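You operate a simulated robot arm through the tools that you are given. There is no shell and no other tool.

You run a simulated robot arm. Do the job below in one go: nothing can be reset, and whatever is moved stays where it is left.

Task
Drain the descaling bath, then refill it to between the red marks.
Fine: slide the lid open for it and shut it after; drain until the level tube is empty; shut the drain knob before filling.

It is judged by the outcome, as a careful person would: the job done as asked, and still so three seconds after it is handed in. It fails if anything else is knocked over, pushed out of place, dropped, spilled or broken. Lids that push on must go on centred and level and be pressed home; caps that screw on are set level and turned clockwise until they are tight.

Robot
A 7-joint arm with a two-finger parallel gripper, fixed in place. Base frame: the origin is at the foot of the arm, x ahead of it, y to its left, z up. Units: mm, degrees, N and s.
With the tool pointing down near the work surface it reaches from about 100 to 660 mm from the base axis. Its first joint turns from -66.0 to 66.0 degrees. Payload 1.57 kg.
The tool frame sits at the grasp point between the pads (the TCP): z along the fingers, y along the line on which they close. The tips reach 30 mm beyond it. Largest opening 80 mm; finger width 17, thickness 12; the body of the gripper, 40 by 82 mm, starts 80 mm behind the TCP.
Orientation is that of the tool frame in the base frame, as a unit quaternion [x, y, z, w]. With the fingers straight down and closing along the base's y, the tool's x points along the base's -x, its y along +y and its z along -z.

Tools
- The arm moves only by the tool send_rows. Its arguments are lists of equal length, an entry for each row: "hand": the finger opening in m, from 0 to 0.08; "xyz": the shift along the base's x, y, z in units of 50 mm (1.0 is 50 mm), a list of three; "dr": the turn, a rotation vector about the base's x, y, z in units of 6 degrees (1.0 is 6 degrees), a list of three. In form: {"hand": [hand, ...], "xyz": [[x, y, z], ...], "dr": [[rx, ry, rz], ...]}. A call has 1 to 20 rows; each row shifts and turns the commanded pose from where the row before left it. A call with a number of a shift or a turn outside -1 to 1 is refused whole. Rows are played at 5 a second. More than 50 mm and 8.6 degrees between two rows, or a gripper value outside its range, and nothing of the call is played. Where a pose cannot be reached the arm comes as near as it can. A force on the tool above 40 N (or 10 N above the force at the start of the call, whichever is more), or a blocked arm, ends the call early, and 0.2 s more pass. Each finger travels about 72 mm/s and halts on what it meets, pressing with about 32 N; the grip force reading is that of the motor and also rises with nothing between the fingers. The clock runs only during rows and for 0.2 s after the last one: add rows that do not move to give the fingers time. The reply holds the time, the measured pose of the TCP, the force on the tool along the base axes, the opening and the grip force, in the units named above and with some noise, with the torque about the TCP (base axes, N m) and any sound that the robot's microphone picked up, and new pictures: "pictures" is both (left out), scene, wrist or none.
- Cameras (640 x 400 px; columns grow to the right, rows downward): "scene" is fixed at [66.9, 464.1, 1397.9]; the picture's right is [-0.45, -0.89, 0.00], its down [-0.70, 0.36, -0.61] and it looks along [0.55, -0.28, -0.79] (base axes); focal length 318 px, centre (320, 200). "wrist" rides on the gripper at [72, -7, -122] in the tool frame; the picture's right is [0.09, 1.00, 0.00], its down [-0.84, 0.08, -0.54] and it looks along [-0.54, 0.05, 0.84] (tool axes); focal length 238 px, centre (320, 200). There is no depth. A picture from a camera that has moved, and an enlarged one, comes with that camera's place and axes in the base frame and with its lens.
- enlarge(camera, box): a new picture of the part [left, top, right, bottom] of that camera's present view, enlarged. The clock stands still meanwhile.
- sign_off(): hands the job in; it is judged then, once.

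Nothing tells you positions but the pictures and the camera data. Unless the task says otherwise, let go and move clear before handing in.

The tools are called after "Request:" as name(argument=value, ...) on one line, values as JSON. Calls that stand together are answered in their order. send_rows: Moves the arm, as the interface text tells. Its arguments: {"type":"object","properties":{"hand":{"type":"array"},"xyz":{"type":"array"},"dr":{"type":"array"},"pictures":{"type":"string","enum":["both","scene","wrist","none"]}},"required":["hand","xyz","dr"]} The other tools are called the same way: enlarge (camera, box) takes an enlarged picture of a part of a camera's view; sign_off () hands the job in.

At the start:

```text
clock: 0.0
position: [404.7, 192.5, 1068.1]
tcp_rot: [0.0, 1.0, -0.001, 0.0]
contact_force: [0.1, 1.0, -0.2]
moment: [-0.02, 0.0, 0.01]
grip_width: 80.1
grasp_force: 0.1
```

scene: 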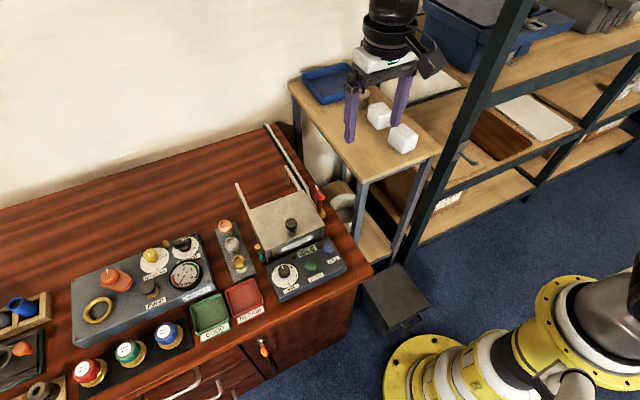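
wrist: 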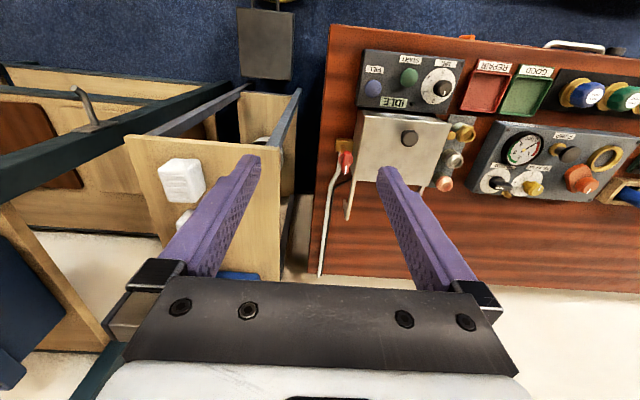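

I see a bench with a metal bath (sliding lid with a knob), a control panel in front of it, and a red-handled item beside it. I will look closer before moving.

Request:
enlarge(camera="scene", box=[220, 160, 380, 310])

Request:
enlarge(camera="wrist", box=[310, 30, 480, 230])

Request:
enlarge(camera="scene", box=[50, 200, 280, 360])

```text
2.67 times, centred on (300, 235) of scene
camera zoom: at [66.9, 464.1, 1397.9], right [-0.45, -0.89, 0.0], down [-0.7, 0.36, -0.61], along [0.55, -0.28, -0.79], focal length 847 px, centre (373, 107)
```

zoom: 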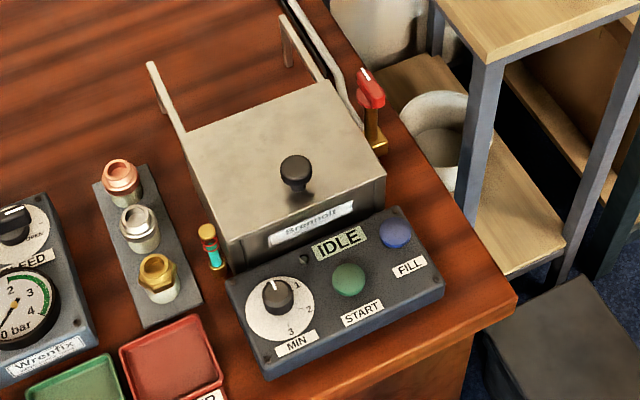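

```text
2.00 times, centred on (395, 130) of wrist
camera zoom: at [333.5, 186.1, 1190.6], right [-0.09, 1.0, 0.0], down [0.84, 0.08, 0.54], along [0.54, 0.05, -0.84], focal length 477 px, centre (170, 340)
```

zoom: 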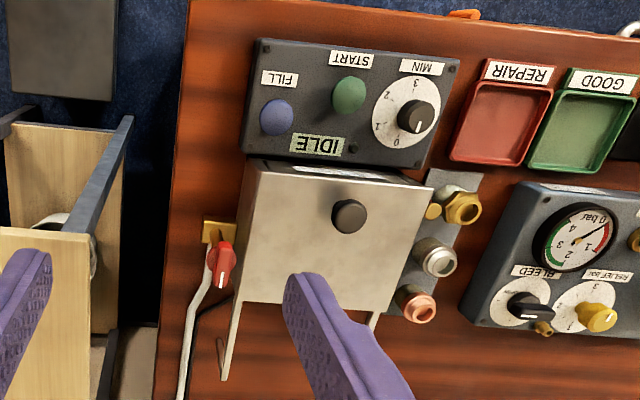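

```text
2.50 times, centred on (165, 280) of scene
camera zoom: at [66.9, 464.1, 1397.9], right [-0.45, -0.89, 0.0], down [-0.7, 0.36, -0.61], along [0.55, -0.28, -0.79], focal length 794 px, centre (708, 0)
```

zoom: 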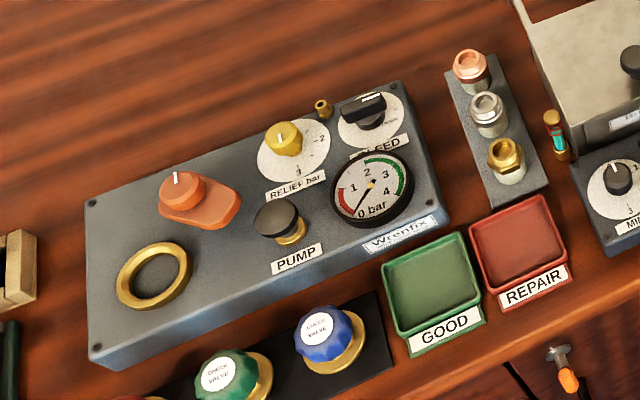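

The bath sits at about (445, 343), with its lid knob at about z 814. The red drain handle is on its -y side, the level tube on its +y side, and the panel with FILL on the robot's side. I'll move the wrist camera over it for a closer look.

Request:
send_rows(hand=[0.08, 0.08, 0.08, 0.08, 0.08, 0.08, 0.08], xyz=[[-0.25, 0.5, -0.2], [-0.25, 0.5, -0.2], [-0.25, 0.5, -0.2], [-0.25, 0.5, -0.2], [-0.25, 0.5, -0.2], [-0.25, 0.5, -0.2], [0, 0, 0]], dr=[[0, 0, 0], [0, 0, 0], [0, 0, 0], [0, 0, 0], [0, 0, 0], [0, 0, 0], [0, 0, 0]])

```text
clock: 1.6
position: [331.0, 343.5, 1005.7]
tcp_rot: [-0.001, 1.0, 0.001, -0.001]
contact_force: [0.0, -0.6, 0.3]
moment: [-0.01, -0.02, -0.04]
grip_width: 80.1
grasp_force: 0.1
camera wrist: at [257.5, 335.9, 1128.1], right [-0.09, 1.0, 0.0], down [0.84, 0.08, 0.54], along [0.54, 0.05, -0.84], focal length 238 px, centre (320, 200)
```

scene: 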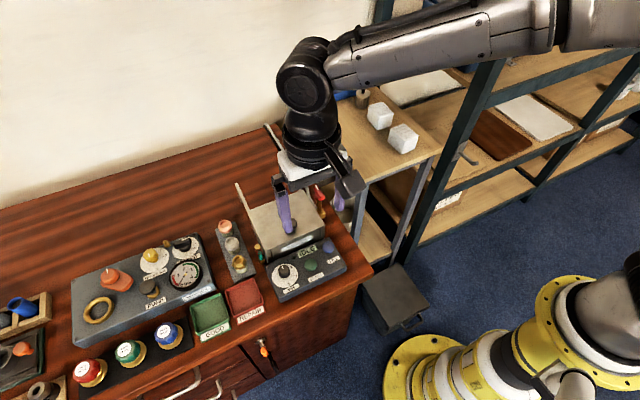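
wrist: 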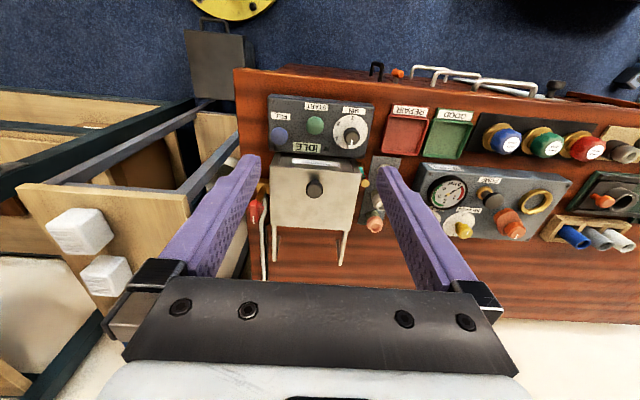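

Request:
enlarge(camera="wrist", box=[230, 80, 400, 290])

Request:
enlarge(camera="scene", box=[240, 170, 380, 300])

```text
1.90 times, centred on (315, 185) of wrist
camera zoom: at [257.5, 335.9, 1128.1], right [-0.09, 1.0, 0.0], down [0.84, 0.08, 0.54], along [0.54, 0.05, -0.84], focal length 454 px, centre (330, 229)
```

zoom: 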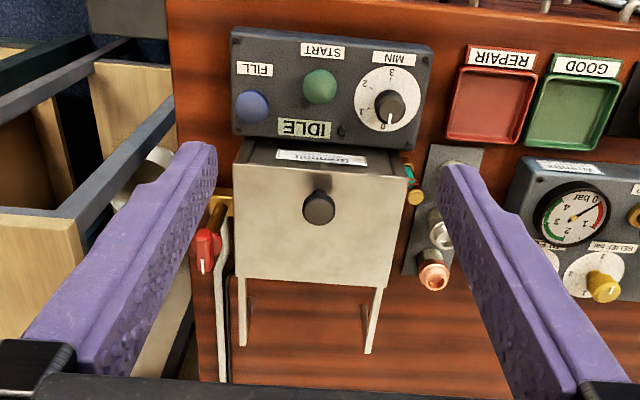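

```text
3.08 times, centred on (310, 235) of scene
camera zoom: at [66.9, 464.1, 1397.9], right [-0.45, -0.89, 0.0], down [-0.7, 0.36, -0.61], along [0.55, -0.28, -0.79], focal length 977 px, centre (351, 92)
```

zoom: 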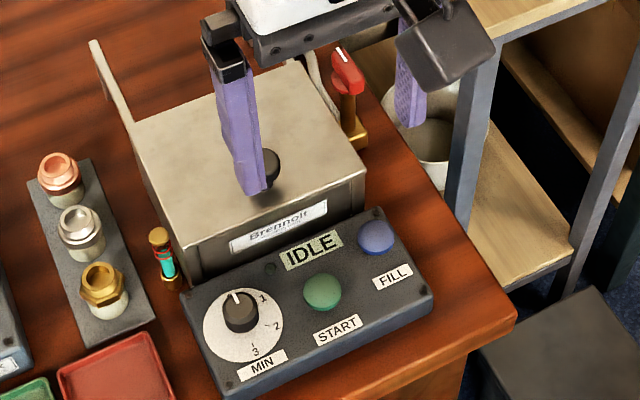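

Request:
send_rows(hand=[0.08, 0.08, 0.08, 0.08, 0.08], xyz=[[-0.15, 0.18, -0.5], [-0.15, 0.18, -0.5], [-0.15, 0.18, -0.5], [-0.15, 0.18, -0.5], [0, 0, 0]], dr=[[0, 0, 0], [0, 0, 0], [0, 0, 0], [0, 0, 0], [0, 0, 0]])

```text
clock: 2.8
position: [300.0, 378.3, 907.3]
tcp_rot: [0.001, 1.0, 0.0, 0.0]
contact_force: [-0.9, -0.2, 0.4]
moment: [0.0, 0.03, 0.0]
grip_width: 80.1
grasp_force: 0.0
camera wrist: at [228.4, 371.6, 1029.8], right [-0.09, 1.0, 0.0], down [0.84, 0.08, 0.54], along [0.54, 0.05, -0.84], focal length 238 px, centre (320, 200)
```

scene: 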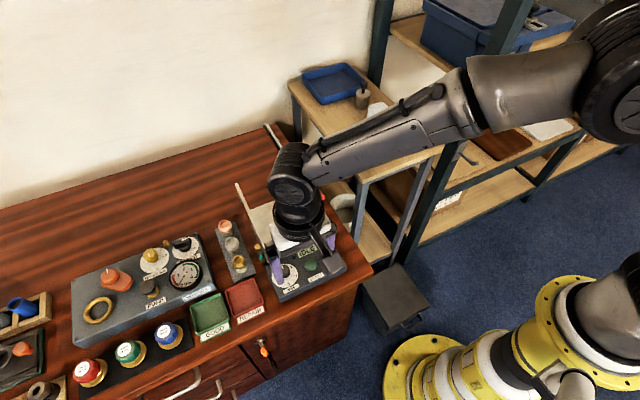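
wrist: 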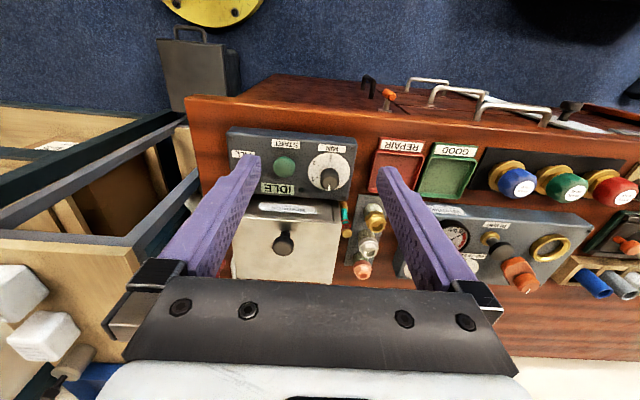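

Request:
enlarge(camera="wrist", box=[320, 190, 370, 250])

Request:
enlarge(camera="wrist", box=[220, 120, 380, 290])

Request:
enlarge(camera="scene", box=[240, 230, 290, 270])

```text
6.67 times, centred on (345, 220) of wrist
camera zoom: at [228.4, 371.6, 1029.8], right [-0.09, 1.0, 0.0], down [0.84, 0.08, 0.54], along [0.54, 0.05, -0.84], focal length 1589 px, centre (153, 67)
```

zoom: 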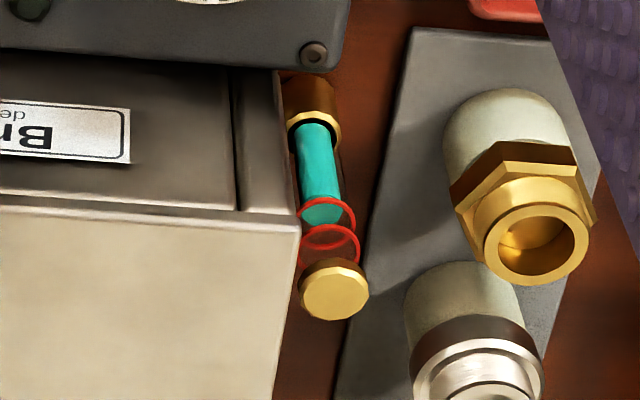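

```text
2.35 times, centred on (300, 205) of wrist
camera zoom: at [228.4, 371.6, 1029.8], right [-0.09, 1.0, 0.0], down [0.84, 0.08, 0.54], along [0.54, 0.05, -0.84], focal length 561 px, centre (367, 188)
```

zoom: 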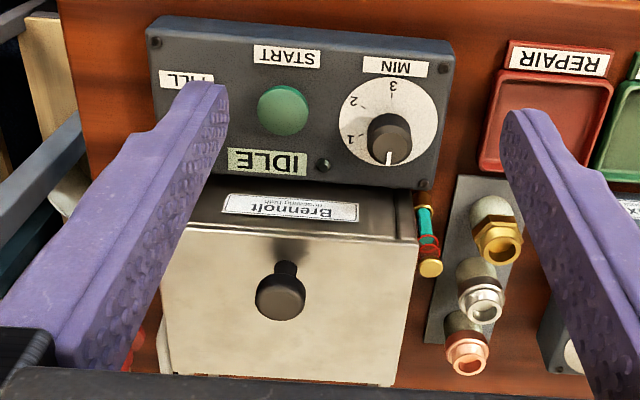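

```text
10.00 times, centred on (265, 250) of scene
camera zoom: at [66.9, 464.1, 1397.9], right [-0.45, -0.89, 0.0], down [-0.7, 0.36, -0.61], along [0.55, -0.28, -0.79], focal length 3175 px, centre (870, -300)
```

zoom: 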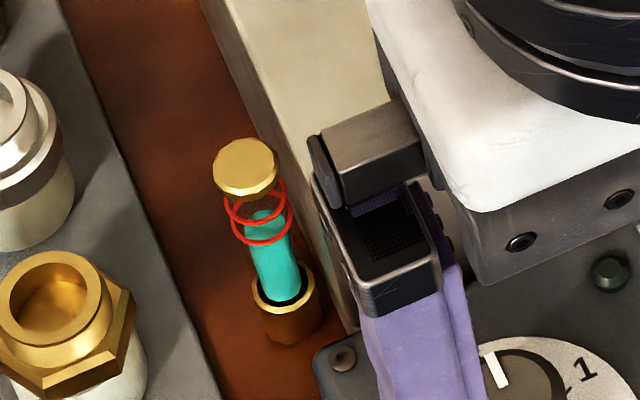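

The level tube is clear: two red rings near its top, with the liquid now at about the lower ring. The lid top is at about z 782 and looks to slide away from the robot along its rear rails. Next I'll look at the red drain knob from above.

Request:
send_rows(hand=[0.08, 0.08, 0.08, 0.08, 0.08, 0.08, 0.08], xyz=[[0.4, -0.43, 0.15], [0.4, -0.43, 0.15], [0.4, -0.43, 0.15], [0.4, -0.43, 0.15], [0.4, -0.43, 0.15], [0.4, -0.43, 0.15], [0, 0, 0]], dr=[[0, 0, 0], [0, 0, 0], [0, 0, 0], [0, 0, 0], [0, 0, 0], [0, 0, 0], [0, 0, 0]])

```text
clock: 4.4
position: [421.9, 250.3, 952.7]
tcp_rot: [0.0, 1.0, 0.0, 0.0]
contact_force: [-1.2, 0.6, -0.2]
moment: [-0.02, 0.01, -0.03]
grip_width: 80.2
grasp_force: 0.0
camera wrist: at [349.8, 243.5, 1075.5], right [-0.09, 1.0, 0.0], down [0.84, 0.08, 0.54], along [0.54, 0.05, -0.84], focal length 238 px, centre (320, 200)
```

scene: 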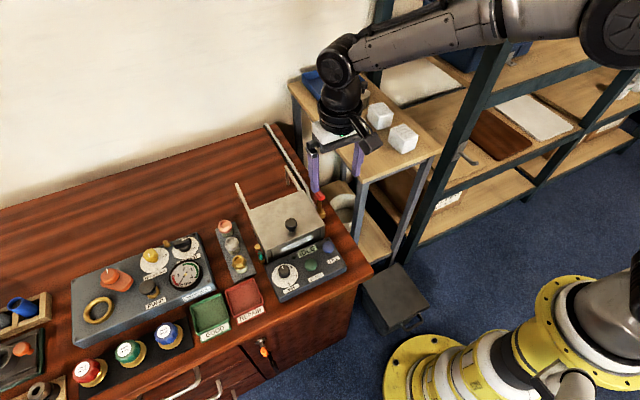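
wrist: 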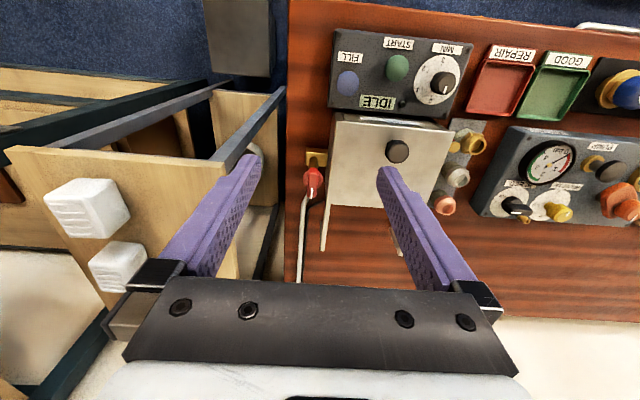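

Request:
enlarge(camera="wrist", box=[280, 130, 360, 210])

Request:
enlarge(camera="wrist", box=[280, 20, 480, 280])

Request:
enlarge(camera="scene", box=[295, 170, 345, 220])

```text
5.00 times, centred on (320, 170) of wrist
camera zoom: at [349.8, 243.5, 1075.5], right [-0.09, 1.0, 0.0], down [0.84, 0.08, 0.54], along [0.54, 0.05, -0.84], focal length 1192 px, centre (320, 350)
```

zoom: 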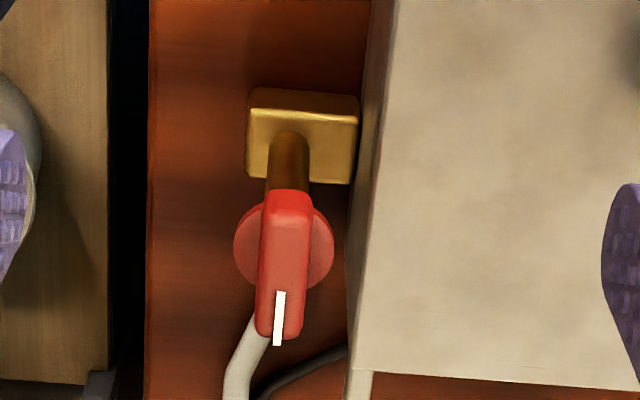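

```text
1.54 times, centred on (380, 150) of wrist
camera zoom: at [349.8, 243.5, 1075.5], right [-0.09, 1.0, 0.0], down [0.84, 0.08, 0.54], along [0.54, 0.05, -0.84], focal length 367 px, centre (228, 277)
```

zoom: 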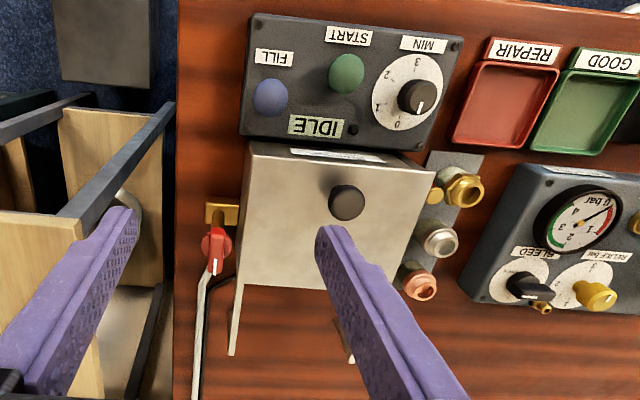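

```text
8.00 times, centred on (320, 195) of scene
camera zoom: at [66.9, 464.1, 1397.9], right [-0.45, -0.89, 0.0], down [-0.7, 0.36, -0.61], along [0.55, -0.28, -0.79], focal length 2540 px, centre (320, 240)
```

zoom: 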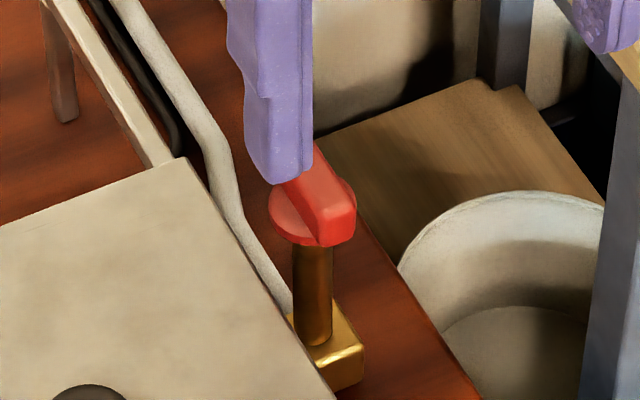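

The drain knob is a red bar on a vertical brass post at about (501, 247), with its top near z 808 and the white pointer facing away from the robot. First I'll move over the lid knob.

Request:
send_rows(hand=[0.08, 0.08, 0.08, 0.08, 0.08, 0.08], xyz=[[0.085, 0.373, -0.33], [0.085, 0.373, -0.33], [0.085, 0.373, -0.33], [0.085, 0.373, -0.33], [0.085, 0.373, -0.33], [0, 0, 0]], dr=[[0, 0, 0], [0, 0, 0], [0, 0, 0], [0, 0, 0], [0, 0, 0], [0, 0, 0]])

```text
clock: 5.8
position: [442.6, 344.2, 871.8]
tcp_rot: [0.0, 1.0, 0.0, -0.001]
contact_force: [0.2, 0.0, -0.1]
moment: [-0.01, 0.02, 0.02]
grip_width: 79.9
grasp_force: 0.0
camera wrist: at [370.5, 338.0, 993.7], right [-0.09, 1.0, 0.0], down [0.84, 0.08, 0.54], along [0.54, 0.05, -0.84], focal length 238 px, centre (320, 200)
```

scene: 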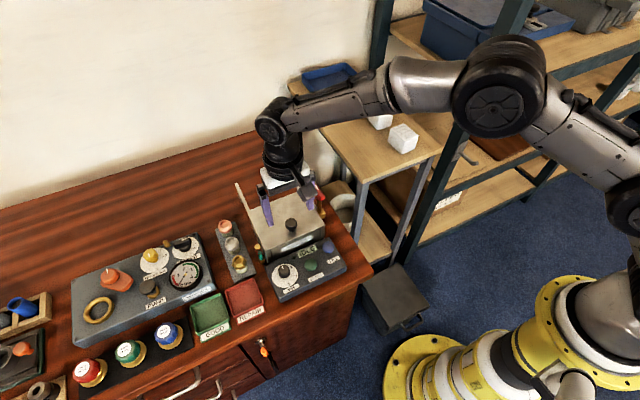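
wrist: 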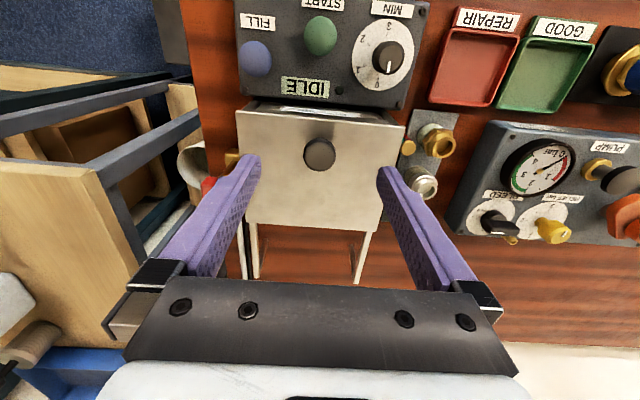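

Request:
enlarge(camera="wrist", box=[220, 90, 420, 240])

Request:
enlarge(camera="scene", box=[240, 170, 340, 260])

```text
2.67 times, centred on (320, 165) of wrist
camera zoom: at [370.5, 338.0, 993.7], right [-0.09, 1.0, 0.0], down [0.84, 0.08, 0.54], along [0.54, 0.05, -0.84], focal length 636 px, centre (320, 293)
```

zoom: 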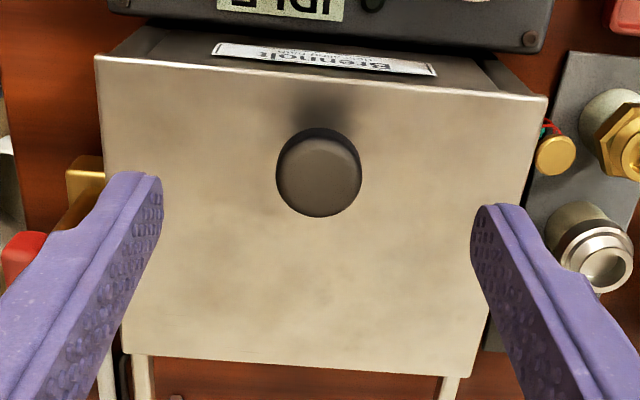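

```text
4.44 times, centred on (290, 215) of scene
camera zoom: at [66.9, 464.1, 1397.9], right [-0.45, -0.89, 0.0], down [-0.7, 0.36, -0.61], along [0.55, -0.28, -0.79], focal length 1411 px, centre (453, 133)
```

zoom: 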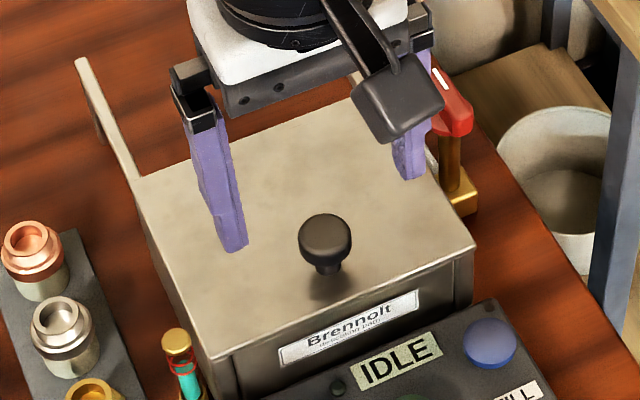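

The fingers straddle the lid knob, which is at about (444, 344.6) with its top near z 811. I'll descend to z≈822 and grip it.

Request:
send_rows(hand=[0.08, 0.08, 0.08, 0.08, 0.02, 0.01, 0.0, 0.0], xyz=[[0.03, 0.006, -0.34], [0, 0, -0.33], [0, 0, -0.33], [0, 0, 0], [0, 0, 0], [0, 0, 0], [0, 0, 0], [0, 0, 0]], dr=[[0, 0, 0], [0, 0, 0], [0, 0, 0], [0, 0, 0], [0, 0, 0], [0, 0, 0], [0, 0, 0], [0, 0, 0]])

```text
clock: 7.6
position: [442.5, 345.3, 821.4]
tcp_rot: [0.0, 1.0, 0.001, 0.0]
contact_force: [0.6, 11.6, -4.4]
moment: [0.26, -0.19, 0.05]
grip_width: 26.2
grasp_force: 37.0
camera wrist: at [370.0, 337.7, 943.9], right [-0.09, 1.0, 0.0], down [0.84, 0.08, 0.54], along [0.54, 0.05, -0.84], focal length 238 px, centre (320, 200)
```

scene: 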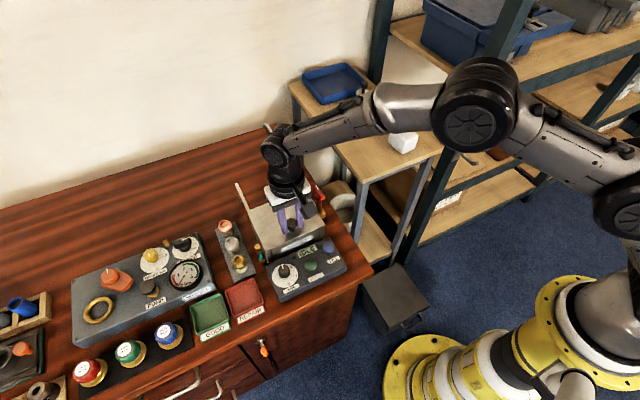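
wrist: 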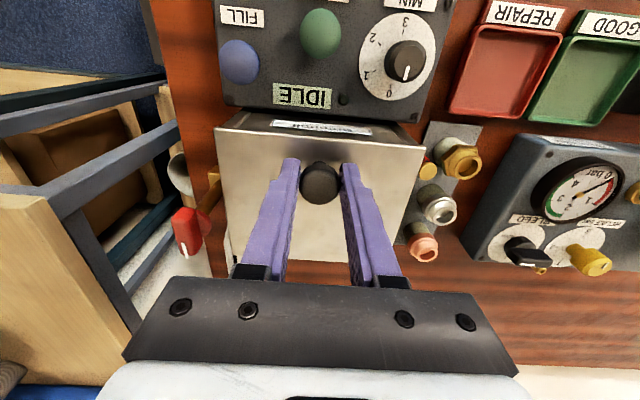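

Gripped at 26 mm opening. Now I'll slide gently away from the robot and watch the force.

Request:
send_rows(hand=[0.0, 0.0, 0.0, 0.0, 0.0, 0.0], xyz=[[0, 0.02, 0.0], [0.1, 0, 0], [0.1, 0, 0], [0.1, 0, 0], [0.1, 0, 0], [0, 0, 0]], dr=[[0, 0, 0], [0, 0, 0], [0, 0, 0], [0, 0, 0], [0, 0, 0], [0, 0, 0]])

```text
clock: 9.0
position: [463.3, 345.5, 820.1]
tcp_rot: [0.0, 1.0, 0.002, 0.001]
contact_force: [-0.9, 12.8, 5.7]
moment: [0.27, 0.87, 0.0]
grip_width: 25.9
grasp_force: 37.0
camera wrist: at [391.5, 337.7, 943.8], right [-0.09, 1.0, 0.0], down [0.84, 0.08, 0.54], along [0.54, 0.05, -0.84], focal length 238 px, centre (320, 200)
```

scene: 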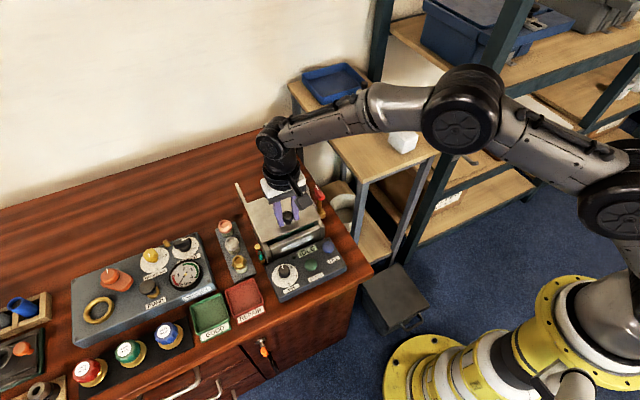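
wrist: 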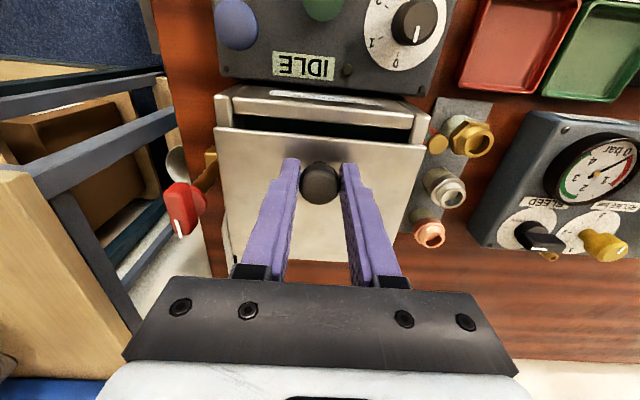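

The lid slides freely; I'll continue sliding it back.

Request:
send_rows(hand=[0.0, 0.0, 0.0, 0.0, 0.0, 0.0, 0.0, 0.0, 0.0, 0.0], xyz=[[0.15, 0, 0], [0.15, 0, 0], [0.15, 0, 0], [0.15, 0, 0], [0.15, 0, 0], [0.15, 0, 0], [0.15, 0, 0], [0.15, 0, 0], [0.15, 0, 0], [0, 0, 0]], dr=[[0, 0, 0], [0, 0, 0], [0, 0, 0], [0, 0, 0], [0, 0, 0], [0, 0, 0], [0, 0, 0], [0, 0, 0], [0, 0, 0], [0, 0, 0]])

```text
clock: 11.2
position: [530.8, 344.0, 820.8]
tcp_rot: [0.001, 1.0, 0.001, 0.001]
contact_force: [-0.3, 15.6, 6.6]
moment: [0.29, 0.41, 0.06]
grip_width: 26.2
grasp_force: 37.0
camera wrist: at [457.6, 337.8, 943.8], right [-0.09, 1.0, 0.0], down [0.84, 0.08, 0.54], along [0.54, 0.05, -0.84], focal length 238 px, centre (320, 200)
```

scene: 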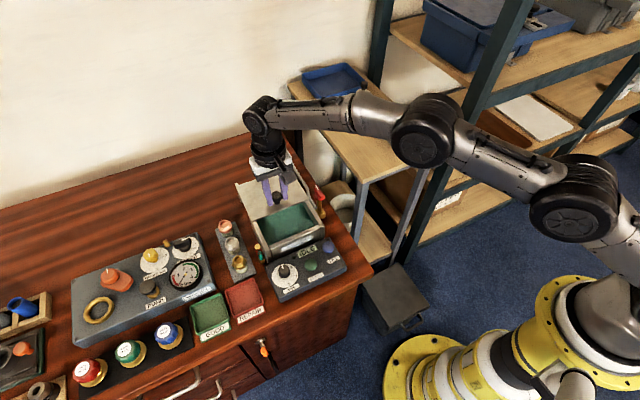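
wrist: 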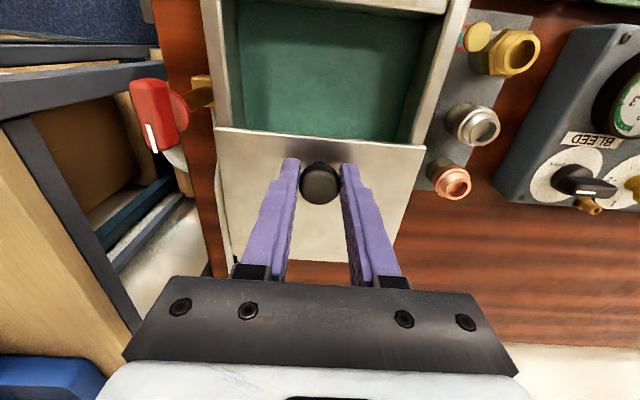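

Request:
send_rows(hand=[0.0, 0.0, 0.0, 0.0, 0.0, 0.0], xyz=[[0.1, 0, 0], [0.1, 0, 0], [0.1, 0, 0], [0.1, 0, 0], [0, 0, 0], [0, 0, 0]], dr=[[0, 0, 0], [0, 0, 0], [0, 0, 0], [0, 0, 0], [0, 0, 0], [0, 0, 0]])

Request:
enlarge(camera="scene", box=[220, 160, 350, 290])

```text
clock: 12.6
position: [547.7, 344.8, 821.1]
tcp_rot: [-0.001, 1.0, 0.0, -0.002]
contact_force: [-22.0, 7.0, 15.1]
moment: [0.15, 0.49, 0.08]
grip_width: 26.2
grasp_force: 37.1
camera wrist: at [476.8, 338.0, 943.1], right [-0.09, 1.0, 0.0], down [0.84, 0.08, 0.54], along [0.54, 0.05, -0.84], focal length 238 px, centre (320, 200)
```

scene: 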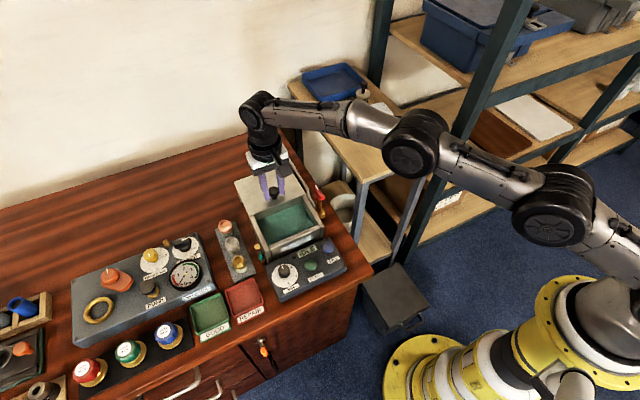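
wrist: 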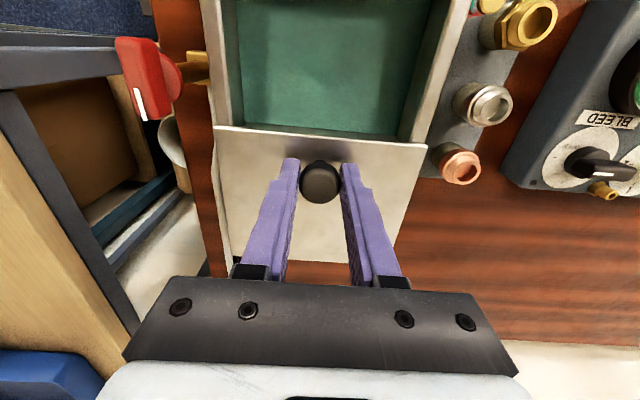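

```text
3.08 times, centred on (285, 225) of scene
camera zoom: at [66.2, 464.1, 1397.9], right [-0.45, -0.89, 0.0], down [-0.7, 0.36, -0.61], along [0.55, -0.28, -0.79], focal length 977 px, centre (428, 123)
```

zoom: 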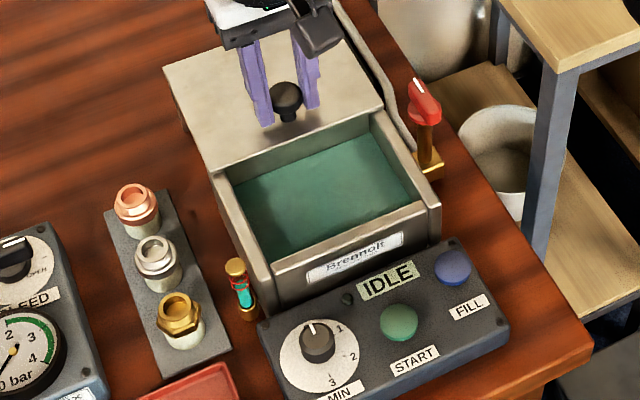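

The lid reached its rear stop after about 105 mm of travel and the bath is open. I'll ease off, release, rise, and move above the drain knob.

Request:
send_rows(hand=[0.0, 0.08, 0.08, 0.08, 0.08, 0.08, 0.08, 0.08, 0.06, 0.05, 0.05, 0.05], xyz=[[-0.06, 0, 0], [0, 0, 0], [0, 0, 0], [0, 0, 0.3], [0, 0, 0.4], [0, 0, 0.4], [-0.2, -0.4, 0], [-0.2, -0.4, 0], [-0.2, -0.4, 0], [-0.2, -0.4, 0], [-0.13, -0.34, 0], [0, 0, 0]], dr=[[0, 0, 0], [0, 0, 0], [0, 0, 0], [0, 0, 0], [0, 0, 0], [0, 0, 0], [0, 0, 0], [0, 0, 0], [0, 0, 0], [0, 0, 0], [0, 0, 0], [0, 0, 0]])

Request:
enlarge(camera="wrist", box=[240, 80, 400, 220])

Request:
enlarge(camera="scene", box=[270, 140, 350, 230])

```text
clock: 15.2
position: [500.0, 249.3, 875.5]
tcp_rot: [0.0, 1.0, 0.0, -0.001]
contact_force: [-0.5, -0.3, -0.8]
moment: [-0.03, 0.01, -0.03]
grip_width: 50.0
grasp_force: 0.0
camera wrist: at [427.8, 242.1, 997.5], right [-0.09, 1.0, 0.0], down [0.84, 0.08, 0.54], along [0.54, 0.05, -0.84], focal length 238 px, centre (320, 200)
```

scene: 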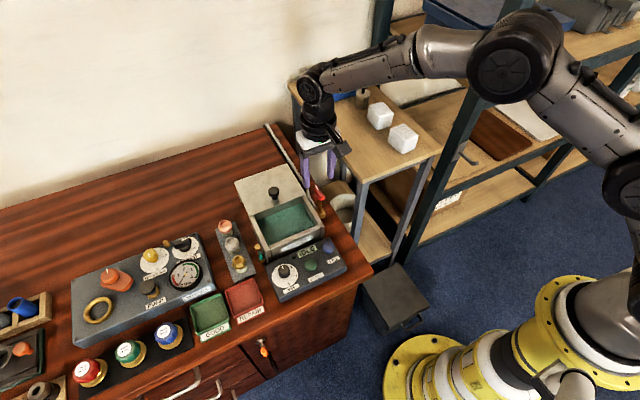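
wrist: 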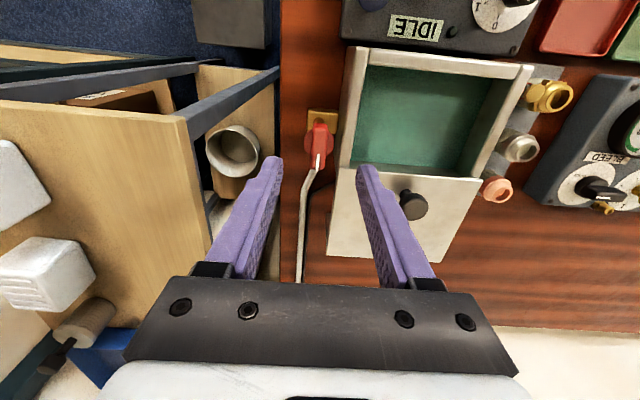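

```text
2.86 times, centred on (320, 150) of wrist
camera zoom: at [427.8, 242.1, 997.5], right [-0.09, 1.0, 0.0], down [0.84, 0.08, 0.54], along [0.54, 0.05, -0.84], focal length 681 px, centre (320, 343)
```

zoom: 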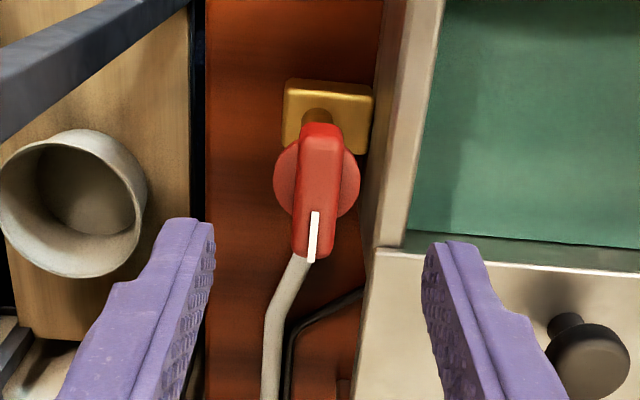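

```text
4.44 times, centred on (310, 185) of scene
camera zoom: at [66.9, 464.1, 1397.9], right [-0.45, -0.89, 0.0], down [-0.7, 0.36, -0.61], along [0.55, -0.28, -0.79], focal length 1411 px, centre (364, 267)
```

zoom: 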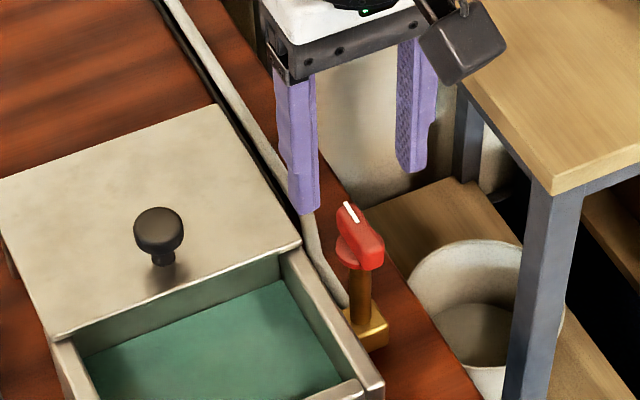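

The drain bar runs along x at about (501, 247.3), with its top near z 805. I'll lower to just above gripping height and check.

Request:
send_rows(hand=[0.05, 0.045, 0.04, 0.04], xyz=[[0.02, -0.04, -0.35], [0, 0, -0.35], [0, 0, -0.25], [0, 0, 0]], dr=[[0, 0, 0], [0, 0, 0], [0, 0, 0], [0, 0, 0]])

Request:
enlarge(camera="wrist", box=[260, 100, 380, 200])

Request:
enlarge(camera="scene", box=[295, 160, 345, 220])

```text
clock: 16.2
position: [502.6, 248.3, 827.1]
tcp_rot: [0.0, 1.0, 0.0, 0.0]
contact_force: [-0.1, 0.3, 0.6]
moment: [-0.02, 0.01, 0.0]
grip_width: 40.1
grasp_force: 0.0
camera wrist: at [429.7, 239.7, 949.9], right [-0.09, 1.0, 0.0], down [0.84, 0.08, 0.54], along [0.54, 0.05, -0.84], focal length 238 px, centre (320, 200)
```

scene: 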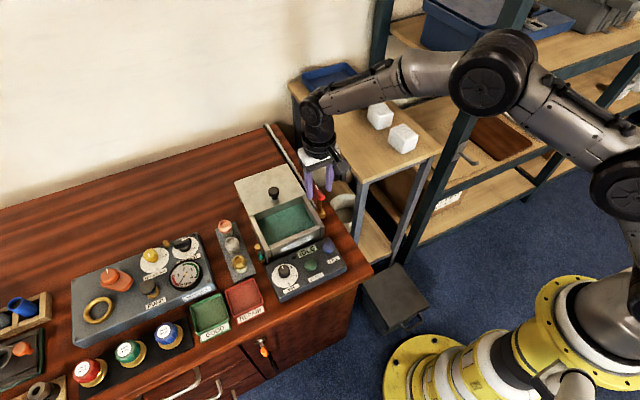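
wrist: 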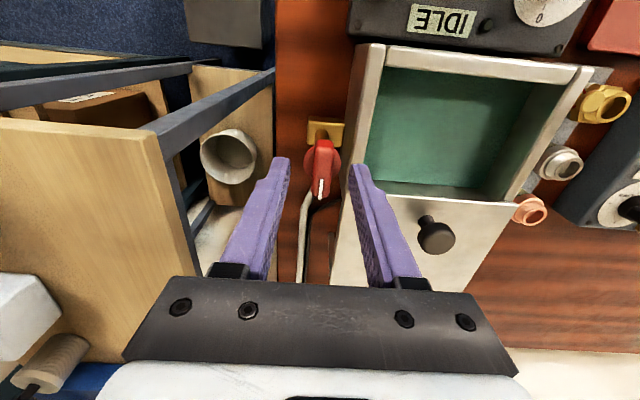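

```text
4.00 times, centred on (320, 150) of wrist
camera zoom: at [429.7, 239.7, 949.9], right [-0.09, 1.0, 0.0], down [0.84, 0.08, 0.54], along [0.54, 0.05, -0.84], focal length 953 px, centre (320, 400)
```

zoom: 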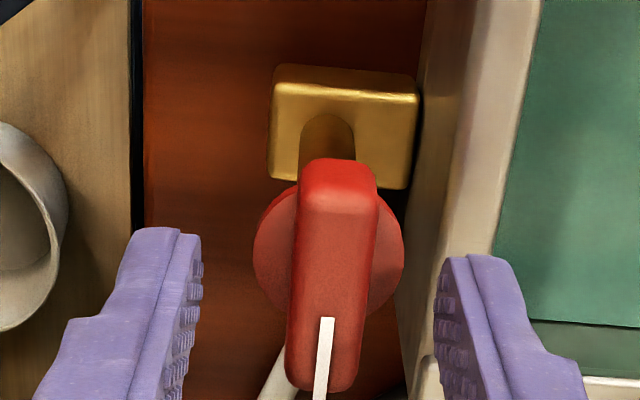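

```text
6.67 times, centred on (320, 190) of scene
camera zoom: at [66.9, 464.1, 1397.9], right [-0.45, -0.89, 0.0], down [-0.7, 0.36, -0.61], along [0.55, -0.28, -0.79], focal length 2117 px, centre (320, 267)
```

zoom: 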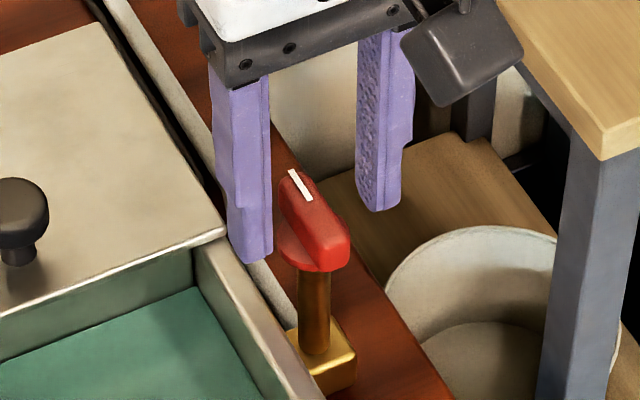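

Request:
send_rows(hand=[0.04, 0.04, 0.025, 0.018, 0.01, 0.0, 0.0], xyz=[[-0.02, 0.015, -0.06], [0, 0, 0], [0, 0, 0], [0, 0, 0], [0, 0, 0], [0, 0, 0], [0, 0, 0]], dr=[[0, 0, 0], [0, 0, 0], [0, 0, 0], [0, 0, 0], [0, 0, 0], [0, 0, 0], [0, 0, 0]])

Request:
enlarge(camera="wrist", box=[260, 100, 380, 200])

Request:
enlarge(camera="scene", box=[295, 160, 345, 220])

```text
clock: 17.8
position: [501.8, 248.3, 825.1]
tcp_rot: [0.001, 1.0, 0.0, 0.0]
contact_force: [-0.4, 4.4, -0.7]
moment: [0.05, -0.06, -0.02]
grip_width: 12.8
grasp_force: 29.7
camera wrist: at [428.8, 241.0, 947.2], right [-0.09, 1.0, 0.0], down [0.84, 0.08, 0.54], along [0.54, 0.05, -0.84], focal length 238 px, centre (320, 200)
```

scene: 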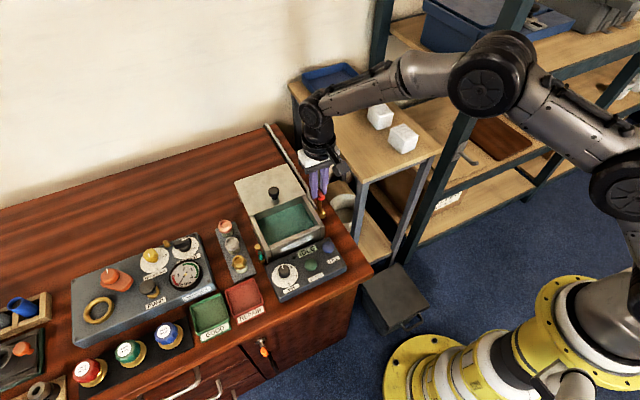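
wrist: 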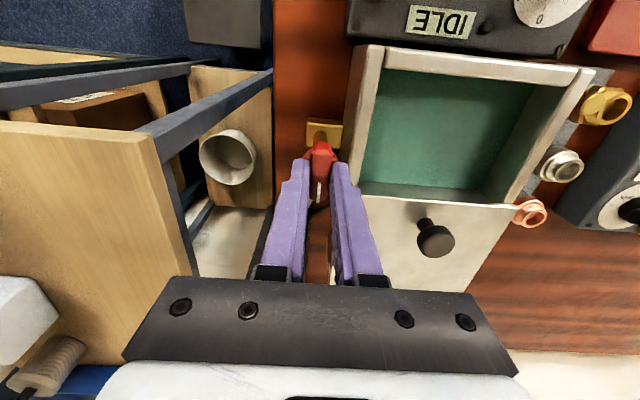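

```text
4.00 times, centred on (320, 150) of wrist
camera zoom: at [428.8, 241.0, 947.2], right [-0.09, 1.0, 0.0], down [0.84, 0.08, 0.54], along [0.54, 0.05, -0.84], focal length 953 px, centre (320, 400)
```

zoom: 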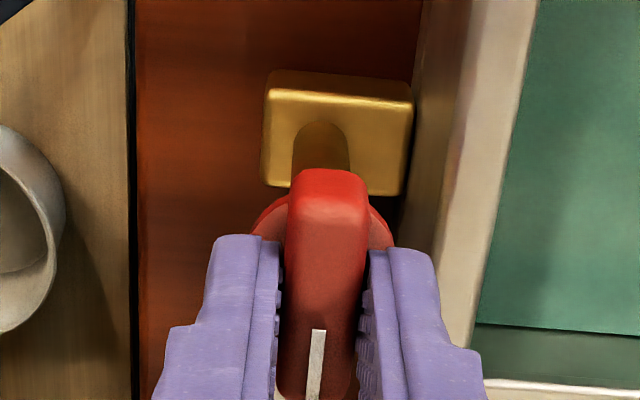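

```text
6.67 times, centred on (320, 190) of scene
camera zoom: at [66.9, 464.2, 1397.9], right [-0.45, -0.89, 0.0], down [-0.7, 0.36, -0.61], along [0.55, -0.28, -0.79], focal length 2117 px, centre (320, 267)
```

zoom: 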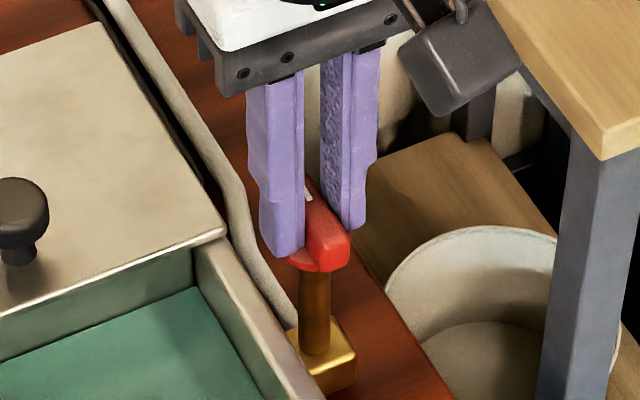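

The bar is gripped at 12.8 mm. I'll turn it a little counter-clockwise as seen from above and check the resistance.

Request:
send_rows(hand=[0.0, 0.0, 0.0, 0.0], xyz=[[0, 0, 0], [0, 0, 0], [0, 0, 0], [0, 0, 0]], dr=[[0, 0, 0.6], [0, 0, 0.6], [0, 0, 0.6], [0, 0, 0]])

Request:
enlarge(camera="scene", box=[295, 160, 345, 220])

```text
clock: 18.8
position: [501.1, 247.8, 825.7]
tcp_rot: [-0.094, 0.996, 0.001, 0.0]
contact_force: [-2.2, 13.4, -0.6]
moment: [-0.02, 0.12, -0.7]
grip_width: 16.1
grasp_force: 31.0
camera wrist: at [432.3, 227.4, 947.3], right [-0.28, 0.96, 0.0], down [0.81, 0.23, 0.54], along [0.52, 0.15, -0.84], focal length 238 px, centre (320, 200)
```

scene: 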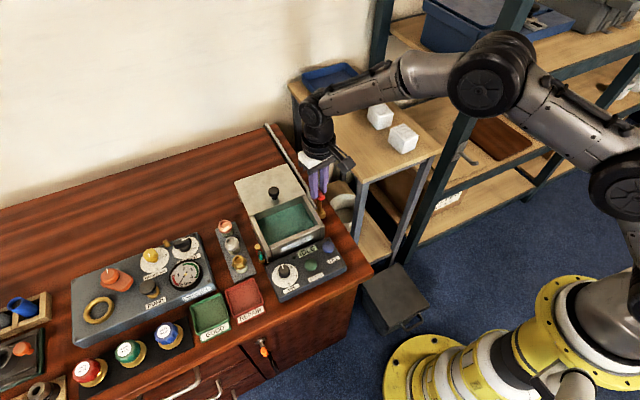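
wrist: 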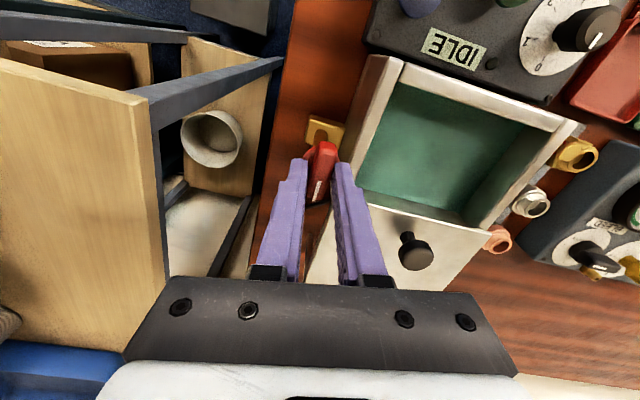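

```text
6.67 times, centred on (320, 190) of scene
camera zoom: at [66.9, 464.4, 1397.8], right [-0.45, -0.89, 0.0], down [-0.7, 0.36, -0.61], along [0.55, -0.28, -0.79], focal length 2117 px, centre (320, 267)
```

zoom: 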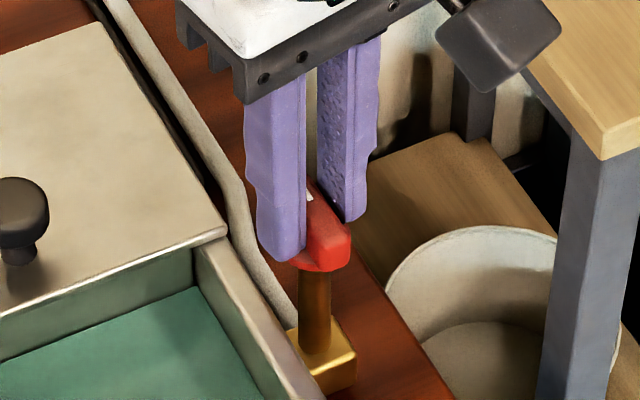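

The knob doesn't turn counter-clockwise: it resisted with 0.7 N·m and the fingers spread. So it is against its stop there, and I'll turn back and try clockwise.

Request:
send_rows(hand=[0.0, 0.0, 0.0, 0.0, 0.0, 0.0, 0.0], xyz=[[0, 0, 0], [0, 0, 0], [0, 0, 0], [0, 0, 0], [0, 0, 0], [0, 0, 0], [0, 0, 0]], dr=[[0, 0, -0.6], [0, 0, -0.6], [0, 0, -0.6], [0, 0, -0.6], [0, 0, -0.6], [0, 0, -0.6], [0, 0, 0]])

Request:
enlarge(camera="scene", box=[295, 160, 345, 220])

Request:
enlarge(camera="scene", box=[240, 230, 290, 270])

```text
clock: 20.4
position: [501.1, 247.0, 825.6]
tcp_rot: [0.094, 0.996, 0.001, -0.001]
contact_force: [-8.9, 19.2, 0.7]
moment: [0.24, -0.35, 0.0]
grip_width: 13.0
grasp_force: 30.1
camera wrist: at [428.7, 254.3, 947.4], right [0.1, 1.0, 0.0], down [0.84, -0.08, 0.54], along [0.54, -0.05, -0.84], focal length 238 px, centre (320, 200)
```

scene: 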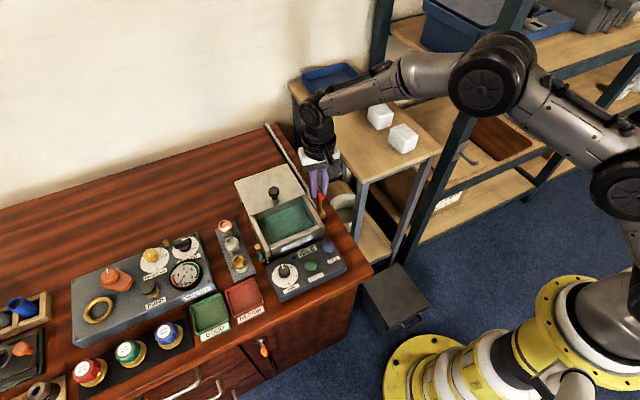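
wrist: 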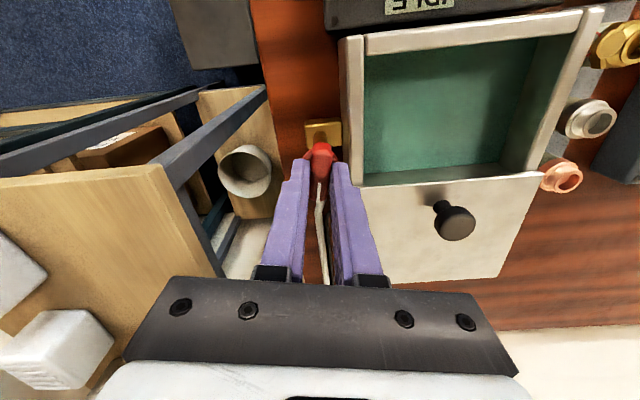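

```text
6.67 times, centred on (320, 190) of scene
camera zoom: at [66.7, 464.5, 1397.7], right [-0.45, -0.89, 0.0], down [-0.7, 0.36, -0.61], along [0.55, -0.28, -0.79], focal length 2117 px, centre (320, 267)
```

zoom: 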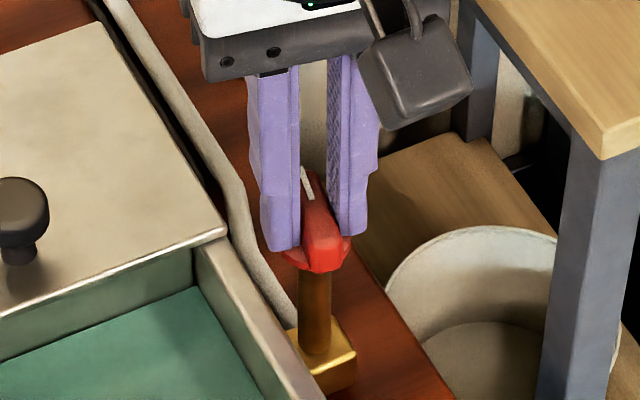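

```text
10.00 times, centred on (265, 250) of scene
camera zoom: at [66.7, 464.5, 1397.7], right [-0.45, -0.89, 0.0], down [-0.7, 0.36, -0.61], along [0.55, -0.28, -0.79], focal length 3175 px, centre (870, -300)
```

zoom: 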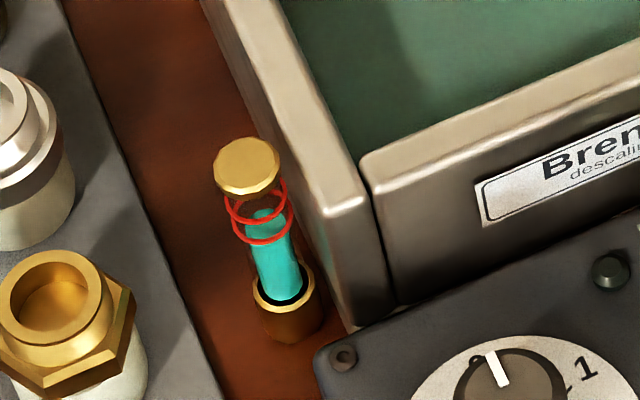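

Clockwise turns it freely, so that's opening. I'll centre slightly to lower the side load and keep turning.

Request:
send_rows(hand=[0.0, 0.0, 0.0, 0.0, 0.0, 0.0], xyz=[[-0.01, 0.02, 0], [0, 0, 0], [0, 0, 0], [0, 0, 0], [0, 0, 0], [0, 0, 0]], dr=[[0, 0, 0], [0, 0, -0.8], [0, 0, -0.8], [0, 0, -0.8], [0, 0, -0.8], [0, 0, 0]], pictures="none")

```text
clock: 21.8
position: [500.7, 248.1, 825.4]
tcp_rot: [0.26, 0.966, 0.002, 0.002]
contact_force: [4.2, 14.7, -3.6]
moment: [0.67, 0.7, -0.05]
grip_width: 12.8
grasp_force: 29.8
```

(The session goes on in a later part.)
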